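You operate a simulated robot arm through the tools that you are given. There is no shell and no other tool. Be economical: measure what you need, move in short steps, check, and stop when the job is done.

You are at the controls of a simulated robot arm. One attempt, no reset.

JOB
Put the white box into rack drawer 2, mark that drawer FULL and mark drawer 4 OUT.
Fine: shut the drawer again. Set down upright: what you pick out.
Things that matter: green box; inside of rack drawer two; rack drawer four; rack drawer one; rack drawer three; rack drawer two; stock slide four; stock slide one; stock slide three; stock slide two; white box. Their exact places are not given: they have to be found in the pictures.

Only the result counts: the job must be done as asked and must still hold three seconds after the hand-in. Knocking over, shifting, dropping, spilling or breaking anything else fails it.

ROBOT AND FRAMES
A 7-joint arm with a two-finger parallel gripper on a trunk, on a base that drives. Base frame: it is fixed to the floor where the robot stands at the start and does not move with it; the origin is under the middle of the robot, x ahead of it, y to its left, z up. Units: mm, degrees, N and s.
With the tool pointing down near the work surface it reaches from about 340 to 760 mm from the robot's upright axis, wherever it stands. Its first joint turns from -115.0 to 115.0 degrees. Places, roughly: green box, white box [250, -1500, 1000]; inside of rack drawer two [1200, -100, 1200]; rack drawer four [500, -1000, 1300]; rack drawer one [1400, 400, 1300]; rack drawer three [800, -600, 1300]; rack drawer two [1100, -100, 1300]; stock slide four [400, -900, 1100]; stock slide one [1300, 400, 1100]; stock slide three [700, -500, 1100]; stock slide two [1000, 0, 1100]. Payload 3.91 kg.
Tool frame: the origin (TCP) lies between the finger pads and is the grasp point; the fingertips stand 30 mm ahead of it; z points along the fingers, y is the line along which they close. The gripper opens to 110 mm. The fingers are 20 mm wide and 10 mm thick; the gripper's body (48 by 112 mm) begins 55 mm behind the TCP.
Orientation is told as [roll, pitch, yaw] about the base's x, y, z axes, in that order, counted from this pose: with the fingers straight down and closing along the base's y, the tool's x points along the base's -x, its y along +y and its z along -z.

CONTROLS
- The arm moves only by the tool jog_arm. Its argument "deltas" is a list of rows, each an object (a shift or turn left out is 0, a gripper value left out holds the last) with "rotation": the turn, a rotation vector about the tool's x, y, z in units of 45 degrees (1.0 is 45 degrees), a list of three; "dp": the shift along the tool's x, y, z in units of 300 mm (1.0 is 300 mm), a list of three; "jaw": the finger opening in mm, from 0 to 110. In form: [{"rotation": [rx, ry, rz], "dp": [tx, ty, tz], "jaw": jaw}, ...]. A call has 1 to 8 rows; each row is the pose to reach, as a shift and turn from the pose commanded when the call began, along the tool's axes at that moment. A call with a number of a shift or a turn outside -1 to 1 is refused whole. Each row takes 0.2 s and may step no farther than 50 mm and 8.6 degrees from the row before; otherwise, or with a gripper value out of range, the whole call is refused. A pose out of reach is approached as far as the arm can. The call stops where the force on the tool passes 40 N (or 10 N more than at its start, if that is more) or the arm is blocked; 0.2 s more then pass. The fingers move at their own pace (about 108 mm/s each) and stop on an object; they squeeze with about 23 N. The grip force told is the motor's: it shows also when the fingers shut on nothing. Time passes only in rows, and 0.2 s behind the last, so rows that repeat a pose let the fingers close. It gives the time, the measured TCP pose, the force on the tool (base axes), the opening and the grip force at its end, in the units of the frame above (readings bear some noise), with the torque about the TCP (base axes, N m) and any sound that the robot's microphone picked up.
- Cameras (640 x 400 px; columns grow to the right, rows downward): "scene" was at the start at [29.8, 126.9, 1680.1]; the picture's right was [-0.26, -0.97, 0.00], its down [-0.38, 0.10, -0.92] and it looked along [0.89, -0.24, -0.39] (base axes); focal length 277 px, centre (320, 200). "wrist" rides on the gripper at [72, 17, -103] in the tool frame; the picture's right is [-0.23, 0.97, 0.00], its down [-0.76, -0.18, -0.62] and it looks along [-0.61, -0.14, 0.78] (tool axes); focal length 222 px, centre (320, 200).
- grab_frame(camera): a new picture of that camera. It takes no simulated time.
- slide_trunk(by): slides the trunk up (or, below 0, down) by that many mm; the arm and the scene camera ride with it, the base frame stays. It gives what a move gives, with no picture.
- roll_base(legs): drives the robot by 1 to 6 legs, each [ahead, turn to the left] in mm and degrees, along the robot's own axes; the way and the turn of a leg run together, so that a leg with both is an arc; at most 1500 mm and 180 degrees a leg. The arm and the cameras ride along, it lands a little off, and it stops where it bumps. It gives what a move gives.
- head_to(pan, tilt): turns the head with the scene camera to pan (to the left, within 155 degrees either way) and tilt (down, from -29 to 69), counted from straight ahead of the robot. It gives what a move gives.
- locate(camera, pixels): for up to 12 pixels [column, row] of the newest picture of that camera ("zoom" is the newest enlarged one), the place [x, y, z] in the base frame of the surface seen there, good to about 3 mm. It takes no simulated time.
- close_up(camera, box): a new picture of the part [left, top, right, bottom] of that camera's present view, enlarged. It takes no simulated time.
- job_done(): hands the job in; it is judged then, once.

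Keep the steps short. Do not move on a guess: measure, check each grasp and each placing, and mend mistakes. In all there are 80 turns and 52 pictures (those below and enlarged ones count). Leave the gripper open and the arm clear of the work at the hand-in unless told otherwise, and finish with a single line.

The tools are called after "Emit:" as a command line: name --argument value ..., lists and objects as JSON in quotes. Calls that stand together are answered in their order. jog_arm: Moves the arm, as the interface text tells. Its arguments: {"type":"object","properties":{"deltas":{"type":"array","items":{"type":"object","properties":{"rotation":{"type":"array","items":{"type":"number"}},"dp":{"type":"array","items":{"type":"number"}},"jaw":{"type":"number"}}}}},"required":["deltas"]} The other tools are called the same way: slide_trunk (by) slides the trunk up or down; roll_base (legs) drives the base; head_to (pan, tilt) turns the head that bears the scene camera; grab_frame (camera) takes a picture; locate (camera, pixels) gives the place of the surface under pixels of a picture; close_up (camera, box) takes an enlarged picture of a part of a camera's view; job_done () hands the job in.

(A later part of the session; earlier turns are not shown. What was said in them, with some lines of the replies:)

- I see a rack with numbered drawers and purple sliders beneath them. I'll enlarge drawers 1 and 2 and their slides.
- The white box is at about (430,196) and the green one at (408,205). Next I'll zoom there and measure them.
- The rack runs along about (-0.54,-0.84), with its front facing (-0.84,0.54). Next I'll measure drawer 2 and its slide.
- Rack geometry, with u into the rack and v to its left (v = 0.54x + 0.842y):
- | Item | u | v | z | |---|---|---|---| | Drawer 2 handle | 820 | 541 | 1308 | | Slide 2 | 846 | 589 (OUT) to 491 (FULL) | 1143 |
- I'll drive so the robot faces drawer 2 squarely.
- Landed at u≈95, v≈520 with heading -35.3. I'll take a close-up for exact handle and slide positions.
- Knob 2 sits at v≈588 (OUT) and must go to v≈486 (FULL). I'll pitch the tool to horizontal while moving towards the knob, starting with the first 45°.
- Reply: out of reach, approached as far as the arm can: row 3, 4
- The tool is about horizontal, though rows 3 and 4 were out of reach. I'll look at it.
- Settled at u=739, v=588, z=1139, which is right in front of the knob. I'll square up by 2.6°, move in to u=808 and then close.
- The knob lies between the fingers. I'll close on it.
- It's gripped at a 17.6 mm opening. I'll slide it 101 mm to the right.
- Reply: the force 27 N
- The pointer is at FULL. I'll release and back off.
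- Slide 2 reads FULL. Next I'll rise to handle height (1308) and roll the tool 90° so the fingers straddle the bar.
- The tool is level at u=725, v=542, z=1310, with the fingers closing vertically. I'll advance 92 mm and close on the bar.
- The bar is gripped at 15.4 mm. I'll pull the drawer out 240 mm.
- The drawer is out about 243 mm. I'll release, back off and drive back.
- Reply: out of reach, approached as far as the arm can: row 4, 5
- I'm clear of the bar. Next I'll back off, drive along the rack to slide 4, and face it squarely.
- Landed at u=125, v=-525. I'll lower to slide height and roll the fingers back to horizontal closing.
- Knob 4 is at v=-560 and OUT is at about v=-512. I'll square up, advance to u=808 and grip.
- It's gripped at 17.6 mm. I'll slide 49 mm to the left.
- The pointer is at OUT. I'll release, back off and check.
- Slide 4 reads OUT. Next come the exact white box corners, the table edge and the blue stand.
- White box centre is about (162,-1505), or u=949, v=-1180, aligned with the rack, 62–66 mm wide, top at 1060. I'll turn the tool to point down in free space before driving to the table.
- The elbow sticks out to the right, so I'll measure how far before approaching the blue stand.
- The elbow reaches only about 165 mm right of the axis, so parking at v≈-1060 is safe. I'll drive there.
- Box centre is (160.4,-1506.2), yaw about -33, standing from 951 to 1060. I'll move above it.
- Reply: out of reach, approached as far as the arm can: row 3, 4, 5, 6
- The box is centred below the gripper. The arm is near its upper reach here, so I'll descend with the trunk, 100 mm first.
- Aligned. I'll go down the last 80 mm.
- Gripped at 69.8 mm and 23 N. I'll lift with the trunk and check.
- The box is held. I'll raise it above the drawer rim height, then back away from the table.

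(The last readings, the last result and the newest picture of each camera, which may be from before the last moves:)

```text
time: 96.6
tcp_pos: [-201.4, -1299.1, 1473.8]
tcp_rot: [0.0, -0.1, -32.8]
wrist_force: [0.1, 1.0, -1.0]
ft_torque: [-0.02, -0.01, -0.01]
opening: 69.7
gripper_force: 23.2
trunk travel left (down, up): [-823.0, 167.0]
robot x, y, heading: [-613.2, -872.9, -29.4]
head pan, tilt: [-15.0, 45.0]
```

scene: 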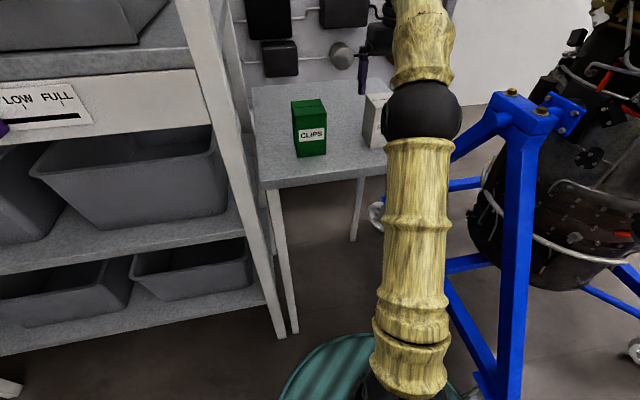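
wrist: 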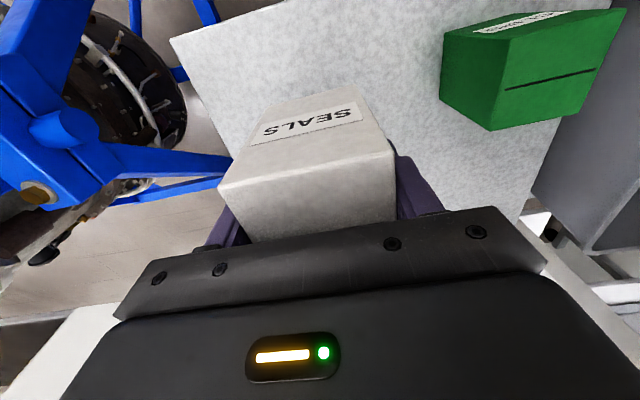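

I'll bring the box to straight ahead of the robot.

Emit:
jog_arm --deltas '[{"rotation": [0, 0, -0.02], "dp": [0, 0.11, 0]}, {"rotation": [0, 0, -0.04], "dp": [0, 0.22, 0]}, {"rotation": [0, 0, -0.06], "dp": [0, 0.33, 0]}, {"rotation": [0, 0, -0.075], "dp": [0, 0.44, 0]}, {"rotation": [0, 0, -0.075], "dp": [0, 0.55, 0]}, {"rotation": [0, 0, -0.075], "dp": [0, 0.55, 0]}]'

Emit:
roll_base --legs '[[0, 86.7], [1000, 0], [595, 0], [0, -90]]'

```text
time: 98.0
tcp_pos: [-111.6, -1162.0, 1471.6]
tcp_rot: [-0.1, -0.1, -29.7]
wrist_force: [-0.3, -0.8, -0.6]
ft_torque: [-0.01, -0.01, -0.02]
opening: 70.0
gripper_force: 23.6
trunk travel left (down, up): [-823.0, 167.0]
robot x, y, heading: [-616.8, -869.8, -29.2]
head pan, tilt: [-15.0, 45.0]
```

```text
time: 118.5
tcp_pos: [773.3, 147.8, 1470.7]
tcp_rot: [0.0, 0.0, -33.6]
wrist_force: [-0.1, -0.3, -1.7]
ft_torque: [0.01, 0.01, -0.01]
opening: 69.9
gripper_force: 22.9
trunk travel left (down, up): [-823.0, 167.0]
robot x, y, heading: [293.8, 471.6, -33.4]
head pan, tilt: [-15.0, 45.0]
```

TCP is at u=571, v=542, just in front of the open drawer and above its rim. I'll look at it.

Emit:
head_to --pan 0 --tilt 40

Emit:
grab_frame --camera "scene"

```text
time: 119.3
tcp_pos: [773.3, 148.0, 1470.0]
tcp_rot: [0.1, 0.0, -33.6]
wrist_force: [-0.2, 0.1, -2.2]
ft_torque: [0.03, -0.01, -0.02]
opening: 69.8
gripper_force: 22.7
trunk travel left (down, up): [-823.0, 167.0]
robot x, y, heading: [289.4, 472.5, -33.4]
head pan, tilt: [0.0, 40.0]
```

```text
21 pictures are left
```

scene: 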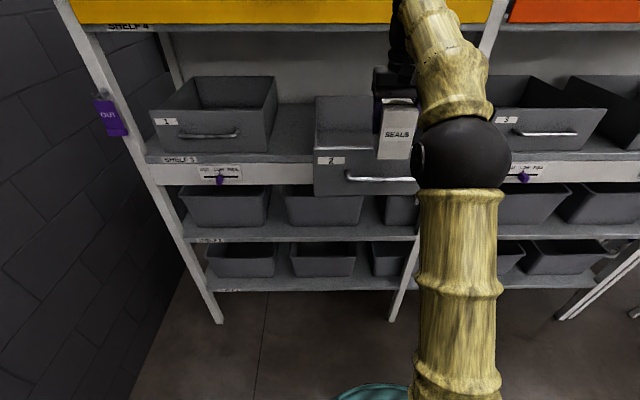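

Emit:
locate --camera "scene" --pixels '[[316, 153], [350, 150], [330, 120], [345, 110], [352, 128], [370, 179], [318, 98], [372, 98], [396, 156], [360, 145]]'

```text
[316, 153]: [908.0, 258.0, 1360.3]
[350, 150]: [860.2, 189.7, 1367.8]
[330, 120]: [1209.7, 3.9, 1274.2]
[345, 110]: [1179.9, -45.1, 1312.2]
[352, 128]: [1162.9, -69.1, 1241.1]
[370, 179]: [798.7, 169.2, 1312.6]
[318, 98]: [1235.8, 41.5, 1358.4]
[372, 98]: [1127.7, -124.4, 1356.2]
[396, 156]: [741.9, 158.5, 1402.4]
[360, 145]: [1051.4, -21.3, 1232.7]
```

The drawer floor is at z≈1232, the front edge at u=622 and the interior back at u≈1015. I'll drive ahead 152 mm to bring the box to u≈723.

Emit:
roll_base --legs '[[152, 0]]'

Emit:
grab_frame --camera "scene"

Emit:
grab_frame --camera "wrist"

```text
time: 120.8
tcp_pos: [898.9, 63.2, 1470.5]
tcp_rot: [0.0, 0.0, -33.8]
wrist_force: [1.0, 0.3, -1.5]
ft_torque: [0.02, 0.02, 0.0]
opening: 69.6
gripper_force: 22.8
trunk travel left (down, up): [-823.0, 167.0]
robot x, y, heading: [418.0, 395.0, -33.3]
head pan, tilt: [0.0, 40.0]
```

```text
20 pictures are left
```

scene: 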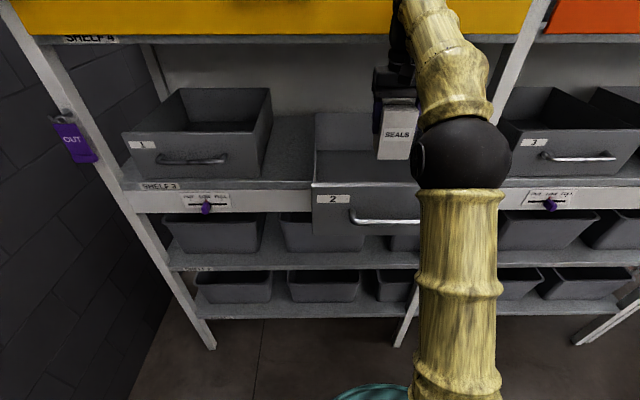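

```text
19 pictures are left
```

wrist: 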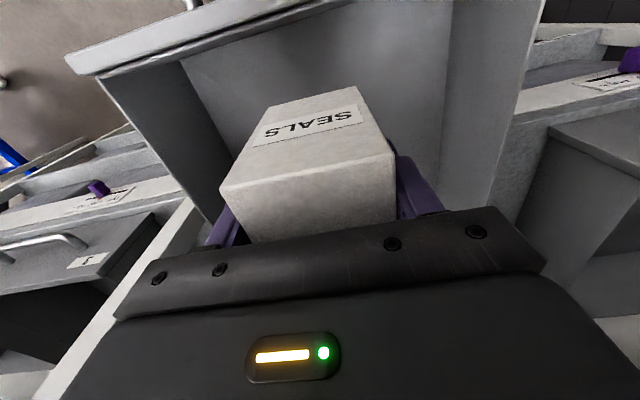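

The box is inside the drawer's outline (u=723, v=539). I'll lower the trunk 150 mm to just above the floor.

Emit:
slide_trunk --by -150

Emit:
grab_frame --camera "scene"

```text
time: 122.5
tcp_pos: [899.1, 63.4, 1321.6]
tcp_rot: [0.0, 0.0, -33.7]
wrist_force: [-0.8, 0.7, -1.4]
ft_torque: [-0.02, 0.01, -0.02]
opening: 69.9
gripper_force: 22.7
trunk travel left (down, up): [-673.0, 317.0]
robot x, y, heading: [413.9, 394.0, -33.4]
head pan, tilt: [0.0, 40.0]
```

```text
18 pictures are left
```

scene: 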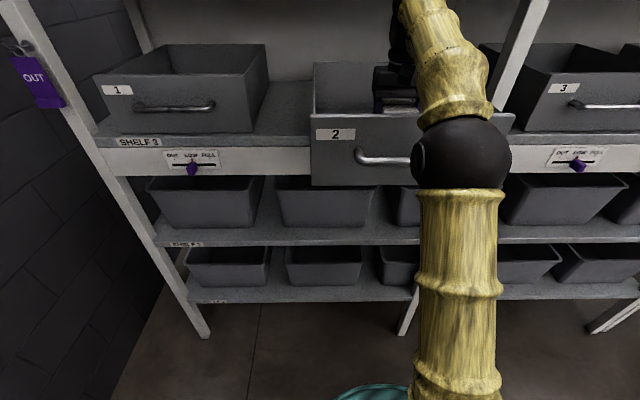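

I'll lower in small steps, 2 mm each, until contact.

Emit:
jog_arm --deltas '[{"dp": [0, 0, 0.01]}, {"dp": [0, 0, 0.02]}, {"dp": [0, 0, 0.027]}, {"dp": [0, 0, 0.034]}, {"dp": [0, 0, 0.034]}]'

```text
time: 123.7
tcp_pos: [900.3, 64.0, 1310.5]
tcp_rot: [0.0, -0.1, -33.8]
wrist_force: [-1.1, -1.0, -1.3]
ft_torque: [0.0, 0.03, 0.03]
opening: 69.5
gripper_force: 23.4
trunk travel left (down, up): [-673.0, 317.0]
robot x, y, heading: [414.7, 383.8, -33.2]
head pan, tilt: [0.0, 40.0]
```

Emit:
jog_arm --deltas '[{"dp": [0, 0, 0.005]}, {"dp": [0, 0, 0.01]}, {"dp": [0, 0, 0.015]}, {"dp": [0, 0, 0.015]}]'

```text
time: 124.7
tcp_pos: [896.4, 64.7, 1309.8]
tcp_rot: [0.0, -0.3, -33.8]
wrist_force: [0.6, 0.7, 22.7]
ft_torque: [0.31, 0.33, 0.06]
opening: 69.9
gripper_force: 22.7
trunk travel left (down, up): [-673.0, 317.0]
robot x, y, heading: [421.8, 389.0, -33.3]
head pan, tilt: [0.0, 40.0]
```

Contact at z=1310 as expected, with the box on the floor. I'll ease off, open and withdraw upwards.

Emit:
jog_arm --deltas '[{"dp": [0, 0, -0.011]}, {"dp": [0, 0, -0.011], "jaw": 100}, {"dp": [0, 0, -0.011], "jaw": 100}, {"dp": [0, 0, -0.05], "jaw": 100}, {"dp": [0, 0, -0.12], "jaw": 100}, {"dp": [0, 0, -0.2], "jaw": 100}]'

Emit:
slide_trunk --by 110

Emit:
grab_frame --camera "wrist"

```text
time: 126.1
tcp_pos: [898.7, 63.5, 1343.1]
tcp_rot: [0.1, -0.1, -33.7]
wrist_force: [-0.5, -1.0, -0.1]
ft_torque: [0.01, -0.01, 0.0]
opening: 100.1
gripper_force: 0.1
out of reach, approached as far as the arm can: row 6
trunk travel left (down, up): [-673.0, 317.0]
robot x, y, heading: [415.5, 387.6, -33.6]
head pan, tilt: [0.0, 40.0]
```

```text
time: 127.6
tcp_pos: [899.2, 63.7, 1451.7]
tcp_rot: [0.1, 0.0, -33.6]
wrist_force: [0.6, -0.2, 0.6]
ft_torque: [-0.04, 0.01, 0.0]
opening: 99.9
gripper_force: 0.1
trunk travel left (down, up): [-783.0, 207.0]
robot x, y, heading: [419.8, 390.6, -33.3]
head pan, tilt: [0.0, 40.0]
```

```text
17 pictures are left
```

wrist: 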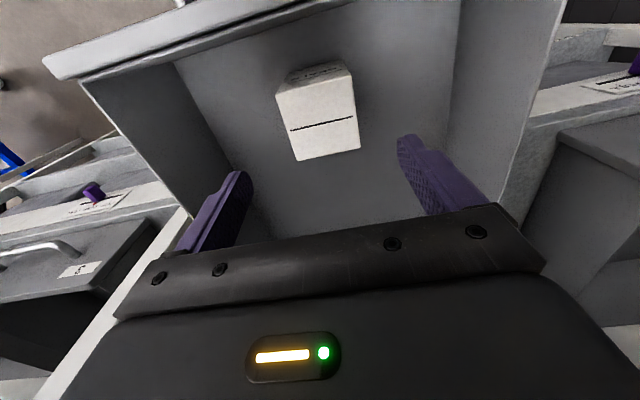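

The box stands upright in the drawer. I'll back the base away before turning the tool horizontal to push the drawer shut.

Emit:
roll_base --legs '[[-250, 0]]'

Emit:
jog_arm --deltas '[{"rotation": [0, -0.167, 0], "jaw": 0}, {"rotation": [0, -0.333, 0]}, {"rotation": [0, -0.5, 0]}, {"rotation": [0, -0.667, 0]}, {"rotation": [0, -0.833, 0]}, {"rotation": [0, -1, 0]}, {"rotation": [0, -1, 0]}]'

Emit:
jog_arm --deltas '[{"rotation": [0, -0.167, 0]}, {"rotation": [0, -0.333, 0]}, {"rotation": [0, -0.5, 0]}, {"rotation": [0, -0.667, 0]}, {"rotation": [0, -0.833, 0]}, {"rotation": [0, -1, 0]}, {"rotation": [0, -1, 0]}]'

Emit:
slide_trunk --by -105

```text
time: 129.6
tcp_pos: [684.7, 203.5, 1453.9]
tcp_rot: [0.0, -0.1, -33.7]
wrist_force: [1.0, -0.1, 0.1]
ft_torque: [-0.03, -0.02, -0.01]
opening: 100.0
gripper_force: 0.1
trunk travel left (down, up): [-783.0, 207.0]
robot x, y, heading: [203.6, 530.0, -33.8]
head pan, tilt: [0.0, 40.0]
```

```text
time: 131.2
tcp_pos: [686.6, 202.2, 1453.3]
tcp_rot: [0.0, -45.1, -33.8]
wrist_force: [-0.2, 0.7, -0.1]
ft_torque: [0.02, 0.02, -0.01]
opening: 0.0
gripper_force: 22.8
trunk travel left (down, up): [-783.0, 207.0]
robot x, y, heading: [205.3, 531.9, -33.7]
head pan, tilt: [0.0, 40.0]
```

```text
time: 132.8
tcp_pos: [687.1, 204.5, 1453.5]
tcp_rot: [-141.6, -89.9, 107.7]
wrist_force: [0.1, 0.4, -0.1]
ft_torque: [-0.02, -0.01, -0.01]
opening: 0.1
gripper_force: 23.5
trunk travel left (down, up): [-783.0, 207.0]
robot x, y, heading: [201.7, 533.5, -33.6]
head pan, tilt: [0.0, 40.0]
```

```text
time: 134.2
tcp_pos: [686.1, 202.6, 1347.6]
tcp_rot: [-164.5, -90.0, 130.7]
wrist_force: [-0.1, 1.1, 0.2]
ft_torque: [0.0, 0.04, -0.01]
opening: 0.3
gripper_force: 22.6
trunk travel left (down, up): [-678.0, 312.0]
robot x, y, heading: [206.6, 531.8, -33.5]
head pan, tilt: [0.0, 40.0]
```

The tool is horizontal with fingers closed at z=1347, above the handle bar. I'll retract the arm 130 mm and then drive ahead 220 mm so the arm has stroke to push.

Emit:
jog_arm --deltas '[{"dp": [0, 0, -0.14]}, {"dp": [0, 0, -0.28]}, {"dp": [0, 0, -0.42]}, {"dp": [0, 0, -0.433]}]'

Emit:
roll_base --legs '[[215, 0]]'

Emit:
head_to --pan 8 --tilt 30

Emit:
grab_frame --camera "scene"

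```text
time: 135.2
tcp_pos: [592.5, 265.1, 1342.0]
tcp_rot: [-115.1, -90.0, 81.3]
wrist_force: [-0.2, 0.6, -0.4]
ft_torque: [-0.03, 0.0, -0.01]
opening: 0.0
gripper_force: 22.4
out of reach, approached as far as the arm can: row 3, 4
trunk travel left (down, up): [-678.0, 312.0]
robot x, y, heading: [203.7, 532.1, -33.5]
head pan, tilt: [0.0, 40.0]
```

```text
time: 137.0
tcp_pos: [769.4, 146.3, 1340.6]
tcp_rot: [-35.9, -89.9, 2.2]
wrist_force: [0.6, 0.8, 0.6]
ft_torque: [0.01, -0.03, 0.0]
opening: 0.0
gripper_force: 22.7
trunk travel left (down, up): [-678.0, 312.0]
robot x, y, heading: [381.2, 411.3, -33.7]
head pan, tilt: [0.0, 40.0]
```

```text
time: 137.8
tcp_pos: [769.2, 147.1, 1342.2]
tcp_rot: [-94.9, -90.1, 61.1]
wrist_force: [0.4, 1.1, 0.4]
ft_torque: [0.01, 0.0, -0.01]
opening: 0.0
gripper_force: 23.5
trunk travel left (down, up): [-678.0, 312.0]
robot x, y, heading: [378.6, 416.0, -33.7]
head pan, tilt: [8.0, 30.0]
```

```text
16 pictures are left
```

scene: 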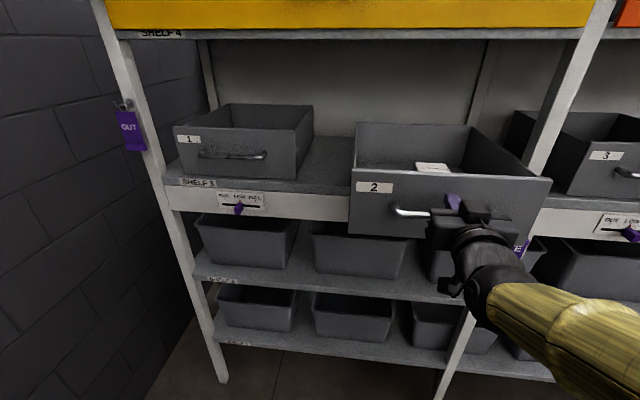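

The fingertips are 22 mm in front of the drawer face, just above the bar. I'll push slowly.

Emit:
jog_arm --deltas '[{"dp": [0, 0, 0.04]}, {"dp": [0, 0, 0.07]}, {"dp": [0, 0, 0.1]}, {"dp": [0, 0, 0.15]}, {"dp": [0, 0, 0.21]}, {"dp": [0, 0, 0.28]}, {"dp": [0, 0, 0.35]}, {"dp": [0, 0, 0.4]}]'

Emit:
grab_frame --camera "scene"

```text
time: 139.6
tcp_pos: [868.8, 79.2, 1340.5]
tcp_rot: [167.0, -90.0, 159.0]
wrist_force: [0.7, 0.2, 0.2]
ft_torque: [0.01, 0.01, -0.06]
opening: 0.1
gripper_force: 23.1
trunk travel left (down, up): [-678.0, 312.0]
robot x, y, heading: [383.4, 411.9, -33.5]
head pan, tilt: [8.0, 30.0]
```

```text
15 pictures are left
```

scene: 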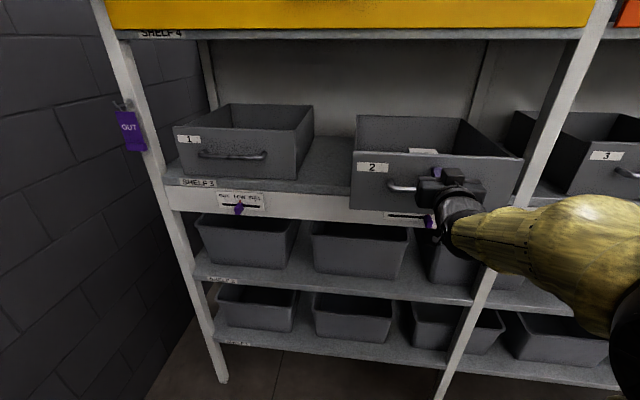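

It moves smoothly. TCP is at u=689 and I need about 834, so I'll continue and slow down at the end.

Emit:
jog_arm --deltas '[{"dp": [0, 0, 0.05]}, {"dp": [0, 0, 0.12]}, {"dp": [0, 0, 0.2]}, {"dp": [0, 0, 0.28]}, {"dp": [0, 0, 0.35]}, {"dp": [0, 0, 0.41]}, {"dp": [0, 0, 0.45]}, {"dp": [0, 0, 0.47]}]'

Emit:
jog_arm --deltas '[{"dp": [0, 0, 0.01]}, {"dp": [0, 0, 0.02]}, {"dp": [0, 0, 0.027]}, {"dp": [0, 0, 0.034]}]'

Emit:
grab_frame --camera "scene"

```text
time: 141.3
tcp_pos: [988.3, 1.2, 1342.4]
tcp_rot: [-149.2, -90.0, 115.3]
wrist_force: [-0.9, 0.1, -0.9]
ft_torque: [0.02, -0.03, 0.02]
opening: 0.2
gripper_force: 22.7
trunk travel left (down, up): [-678.0, 312.0]
robot x, y, heading: [383.5, 413.2, -33.8]
head pan, tilt: [8.0, 30.0]
```

```text
time: 142.3
tcp_pos: [989.1, -0.9, 1342.3]
tcp_rot: [-8.3, -89.8, -25.5]
wrist_force: [-28.3, 18.5, -14.1]
ft_torque: [0.12, 0.3, 0.18]
opening: 0.0
gripper_force: 22.6
trunk travel left (down, up): [-678.0, 312.0]
robot x, y, heading: [383.5, 413.4, -33.7]
head pan, tilt: [8.0, 30.0]
```

```text
14 pictures are left
```

scene: 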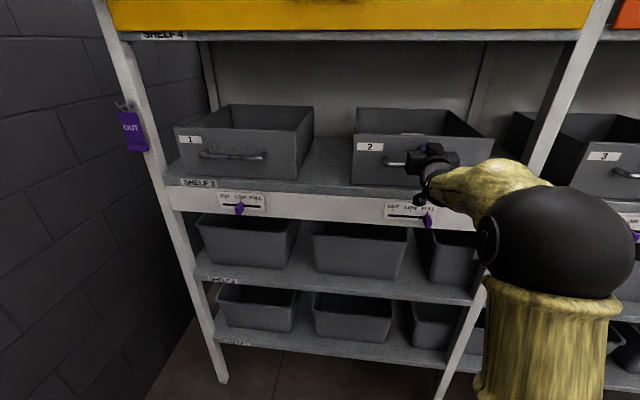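

It hit the stop with the fingertips at u≈863, which is the original closed position. I'll back away, open the gripper and check.

Emit:
jog_arm --deltas '[{"dp": [0, 0, -0.03]}, {"dp": [0, 0, -0.1]}, {"dp": [0, 0, -0.25]}, {"dp": [0, 0, -0.4]}, {"dp": [0, 0, -0.4], "jaw": 110}, {"dp": [0, 0, -0.4], "jaw": 110}]'

Emit:
roll_base --legs '[[-200, 0]]'

Emit:
slide_trunk --by 250

Emit:
head_to --pan 5 --tilt 30

Emit:
grab_frame --camera "scene"

```text
time: 143.8
tcp_pos: [894.6, 63.2, 1342.6]
tcp_rot: [-142.9, -90.0, 109.1]
wrist_force: [0.6, -0.6, -0.7]
ft_torque: [0.02, 0.01, 0.01]
opening: 110.3
gripper_force: 0.1
trunk travel left (down, up): [-678.0, 312.0]
robot x, y, heading: [387.0, 413.5, -33.7]
head pan, tilt: [8.0, 30.0]
```

```text
time: 145.5
tcp_pos: [722.4, 175.2, 1342.6]
tcp_rot: [-159.1, -89.9, 124.9]
wrist_force: [-0.1, 0.4, 0.3]
ft_torque: [-0.01, -0.02, -0.03]
opening: 110.1
gripper_force: 0.1
trunk travel left (down, up): [-678.0, 312.0]
robot x, y, heading: [212.4, 525.3, -34.0]
head pan, tilt: [8.0, 30.0]
```

```text
time: 148.1
tcp_pos: [723.2, 175.4, 1592.3]
tcp_rot: [-119.3, -89.9, 85.2]
wrist_force: [-0.9, 0.1, 0.3]
ft_torque: [0.03, 0.02, -0.01]
opening: 109.8
gripper_force: 0.0
trunk travel left (down, up): [-928.0, 62.0]
robot x, y, heading: [213.7, 526.4, -33.9]
head pan, tilt: [8.0, 30.0]
```

```text
time: 148.8
tcp_pos: [722.9, 175.1, 1592.5]
tcp_rot: [-121.0, -90.0, 86.7]
wrist_force: [-0.2, 0.3, -0.3]
ft_torque: [-0.06, -0.01, 0.02]
opening: 109.9
gripper_force: 0.1
trunk travel left (down, up): [-928.0, 62.0]
robot x, y, heading: [213.4, 527.8, -34.0]
head pan, tilt: [5.0, 30.0]
```

```text
13 pictures are left
```

scene: 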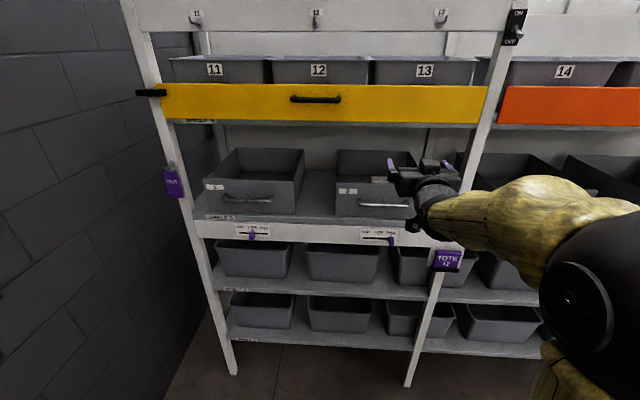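

Emit:
close_up --camera "scene" --box '[320, 140, 440, 255]'

```text
3.48 times, centred on (380, 198) of scene
```

zoom: 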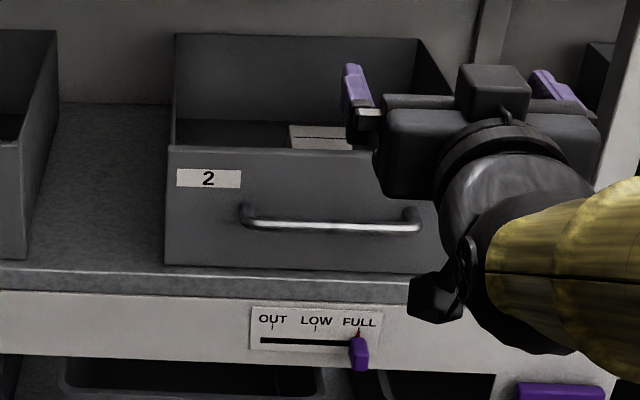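

Emit:
locate --camera "zoom" --pixels '[[295, 128], [320, 140], [295, 146], [170, 152], [345, 147], [340, 128], [300, 185]]'

Emit:
head_to --pan -55 --tilt 28

Emit:
grab_frame --camera "scene"

```text
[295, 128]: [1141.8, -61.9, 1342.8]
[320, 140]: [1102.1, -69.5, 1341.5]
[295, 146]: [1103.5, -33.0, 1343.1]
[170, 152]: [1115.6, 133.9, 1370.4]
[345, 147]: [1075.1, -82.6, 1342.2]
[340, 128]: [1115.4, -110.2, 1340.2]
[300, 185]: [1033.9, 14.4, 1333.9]
```

```text
time: 150.1
tcp_pos: [723.5, 175.0, 1592.2]
tcp_rot: [-124.6, -90.0, 90.4]
wrist_force: [-0.5, -0.5, 0.2]
ft_torque: [0.01, -0.01, 0.02]
opening: 110.1
gripper_force: 0.0
trunk travel left (down, up): [-928.0, 62.0]
robot x, y, heading: [213.8, 524.3, -34.0]
head pan, tilt: [-55.0, 28.0]
```

```text
11 pictures are left
```

scene: 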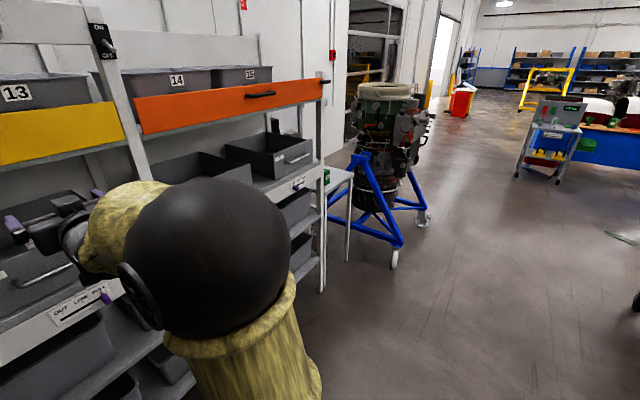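

The box is upright with its top level at z 1342. Drawer 2 is back at its original closed position, slide 2 reads FULL and slide 4 reads OUT. The gripper is open and the arm is clear, so I'm handing in.

Emit:
job_done

```text
The job is handed in.
```

The white box is upright in rack drawer 2, the drawer is shut, slide 2 reads FULL and slide 4 reads OUT.
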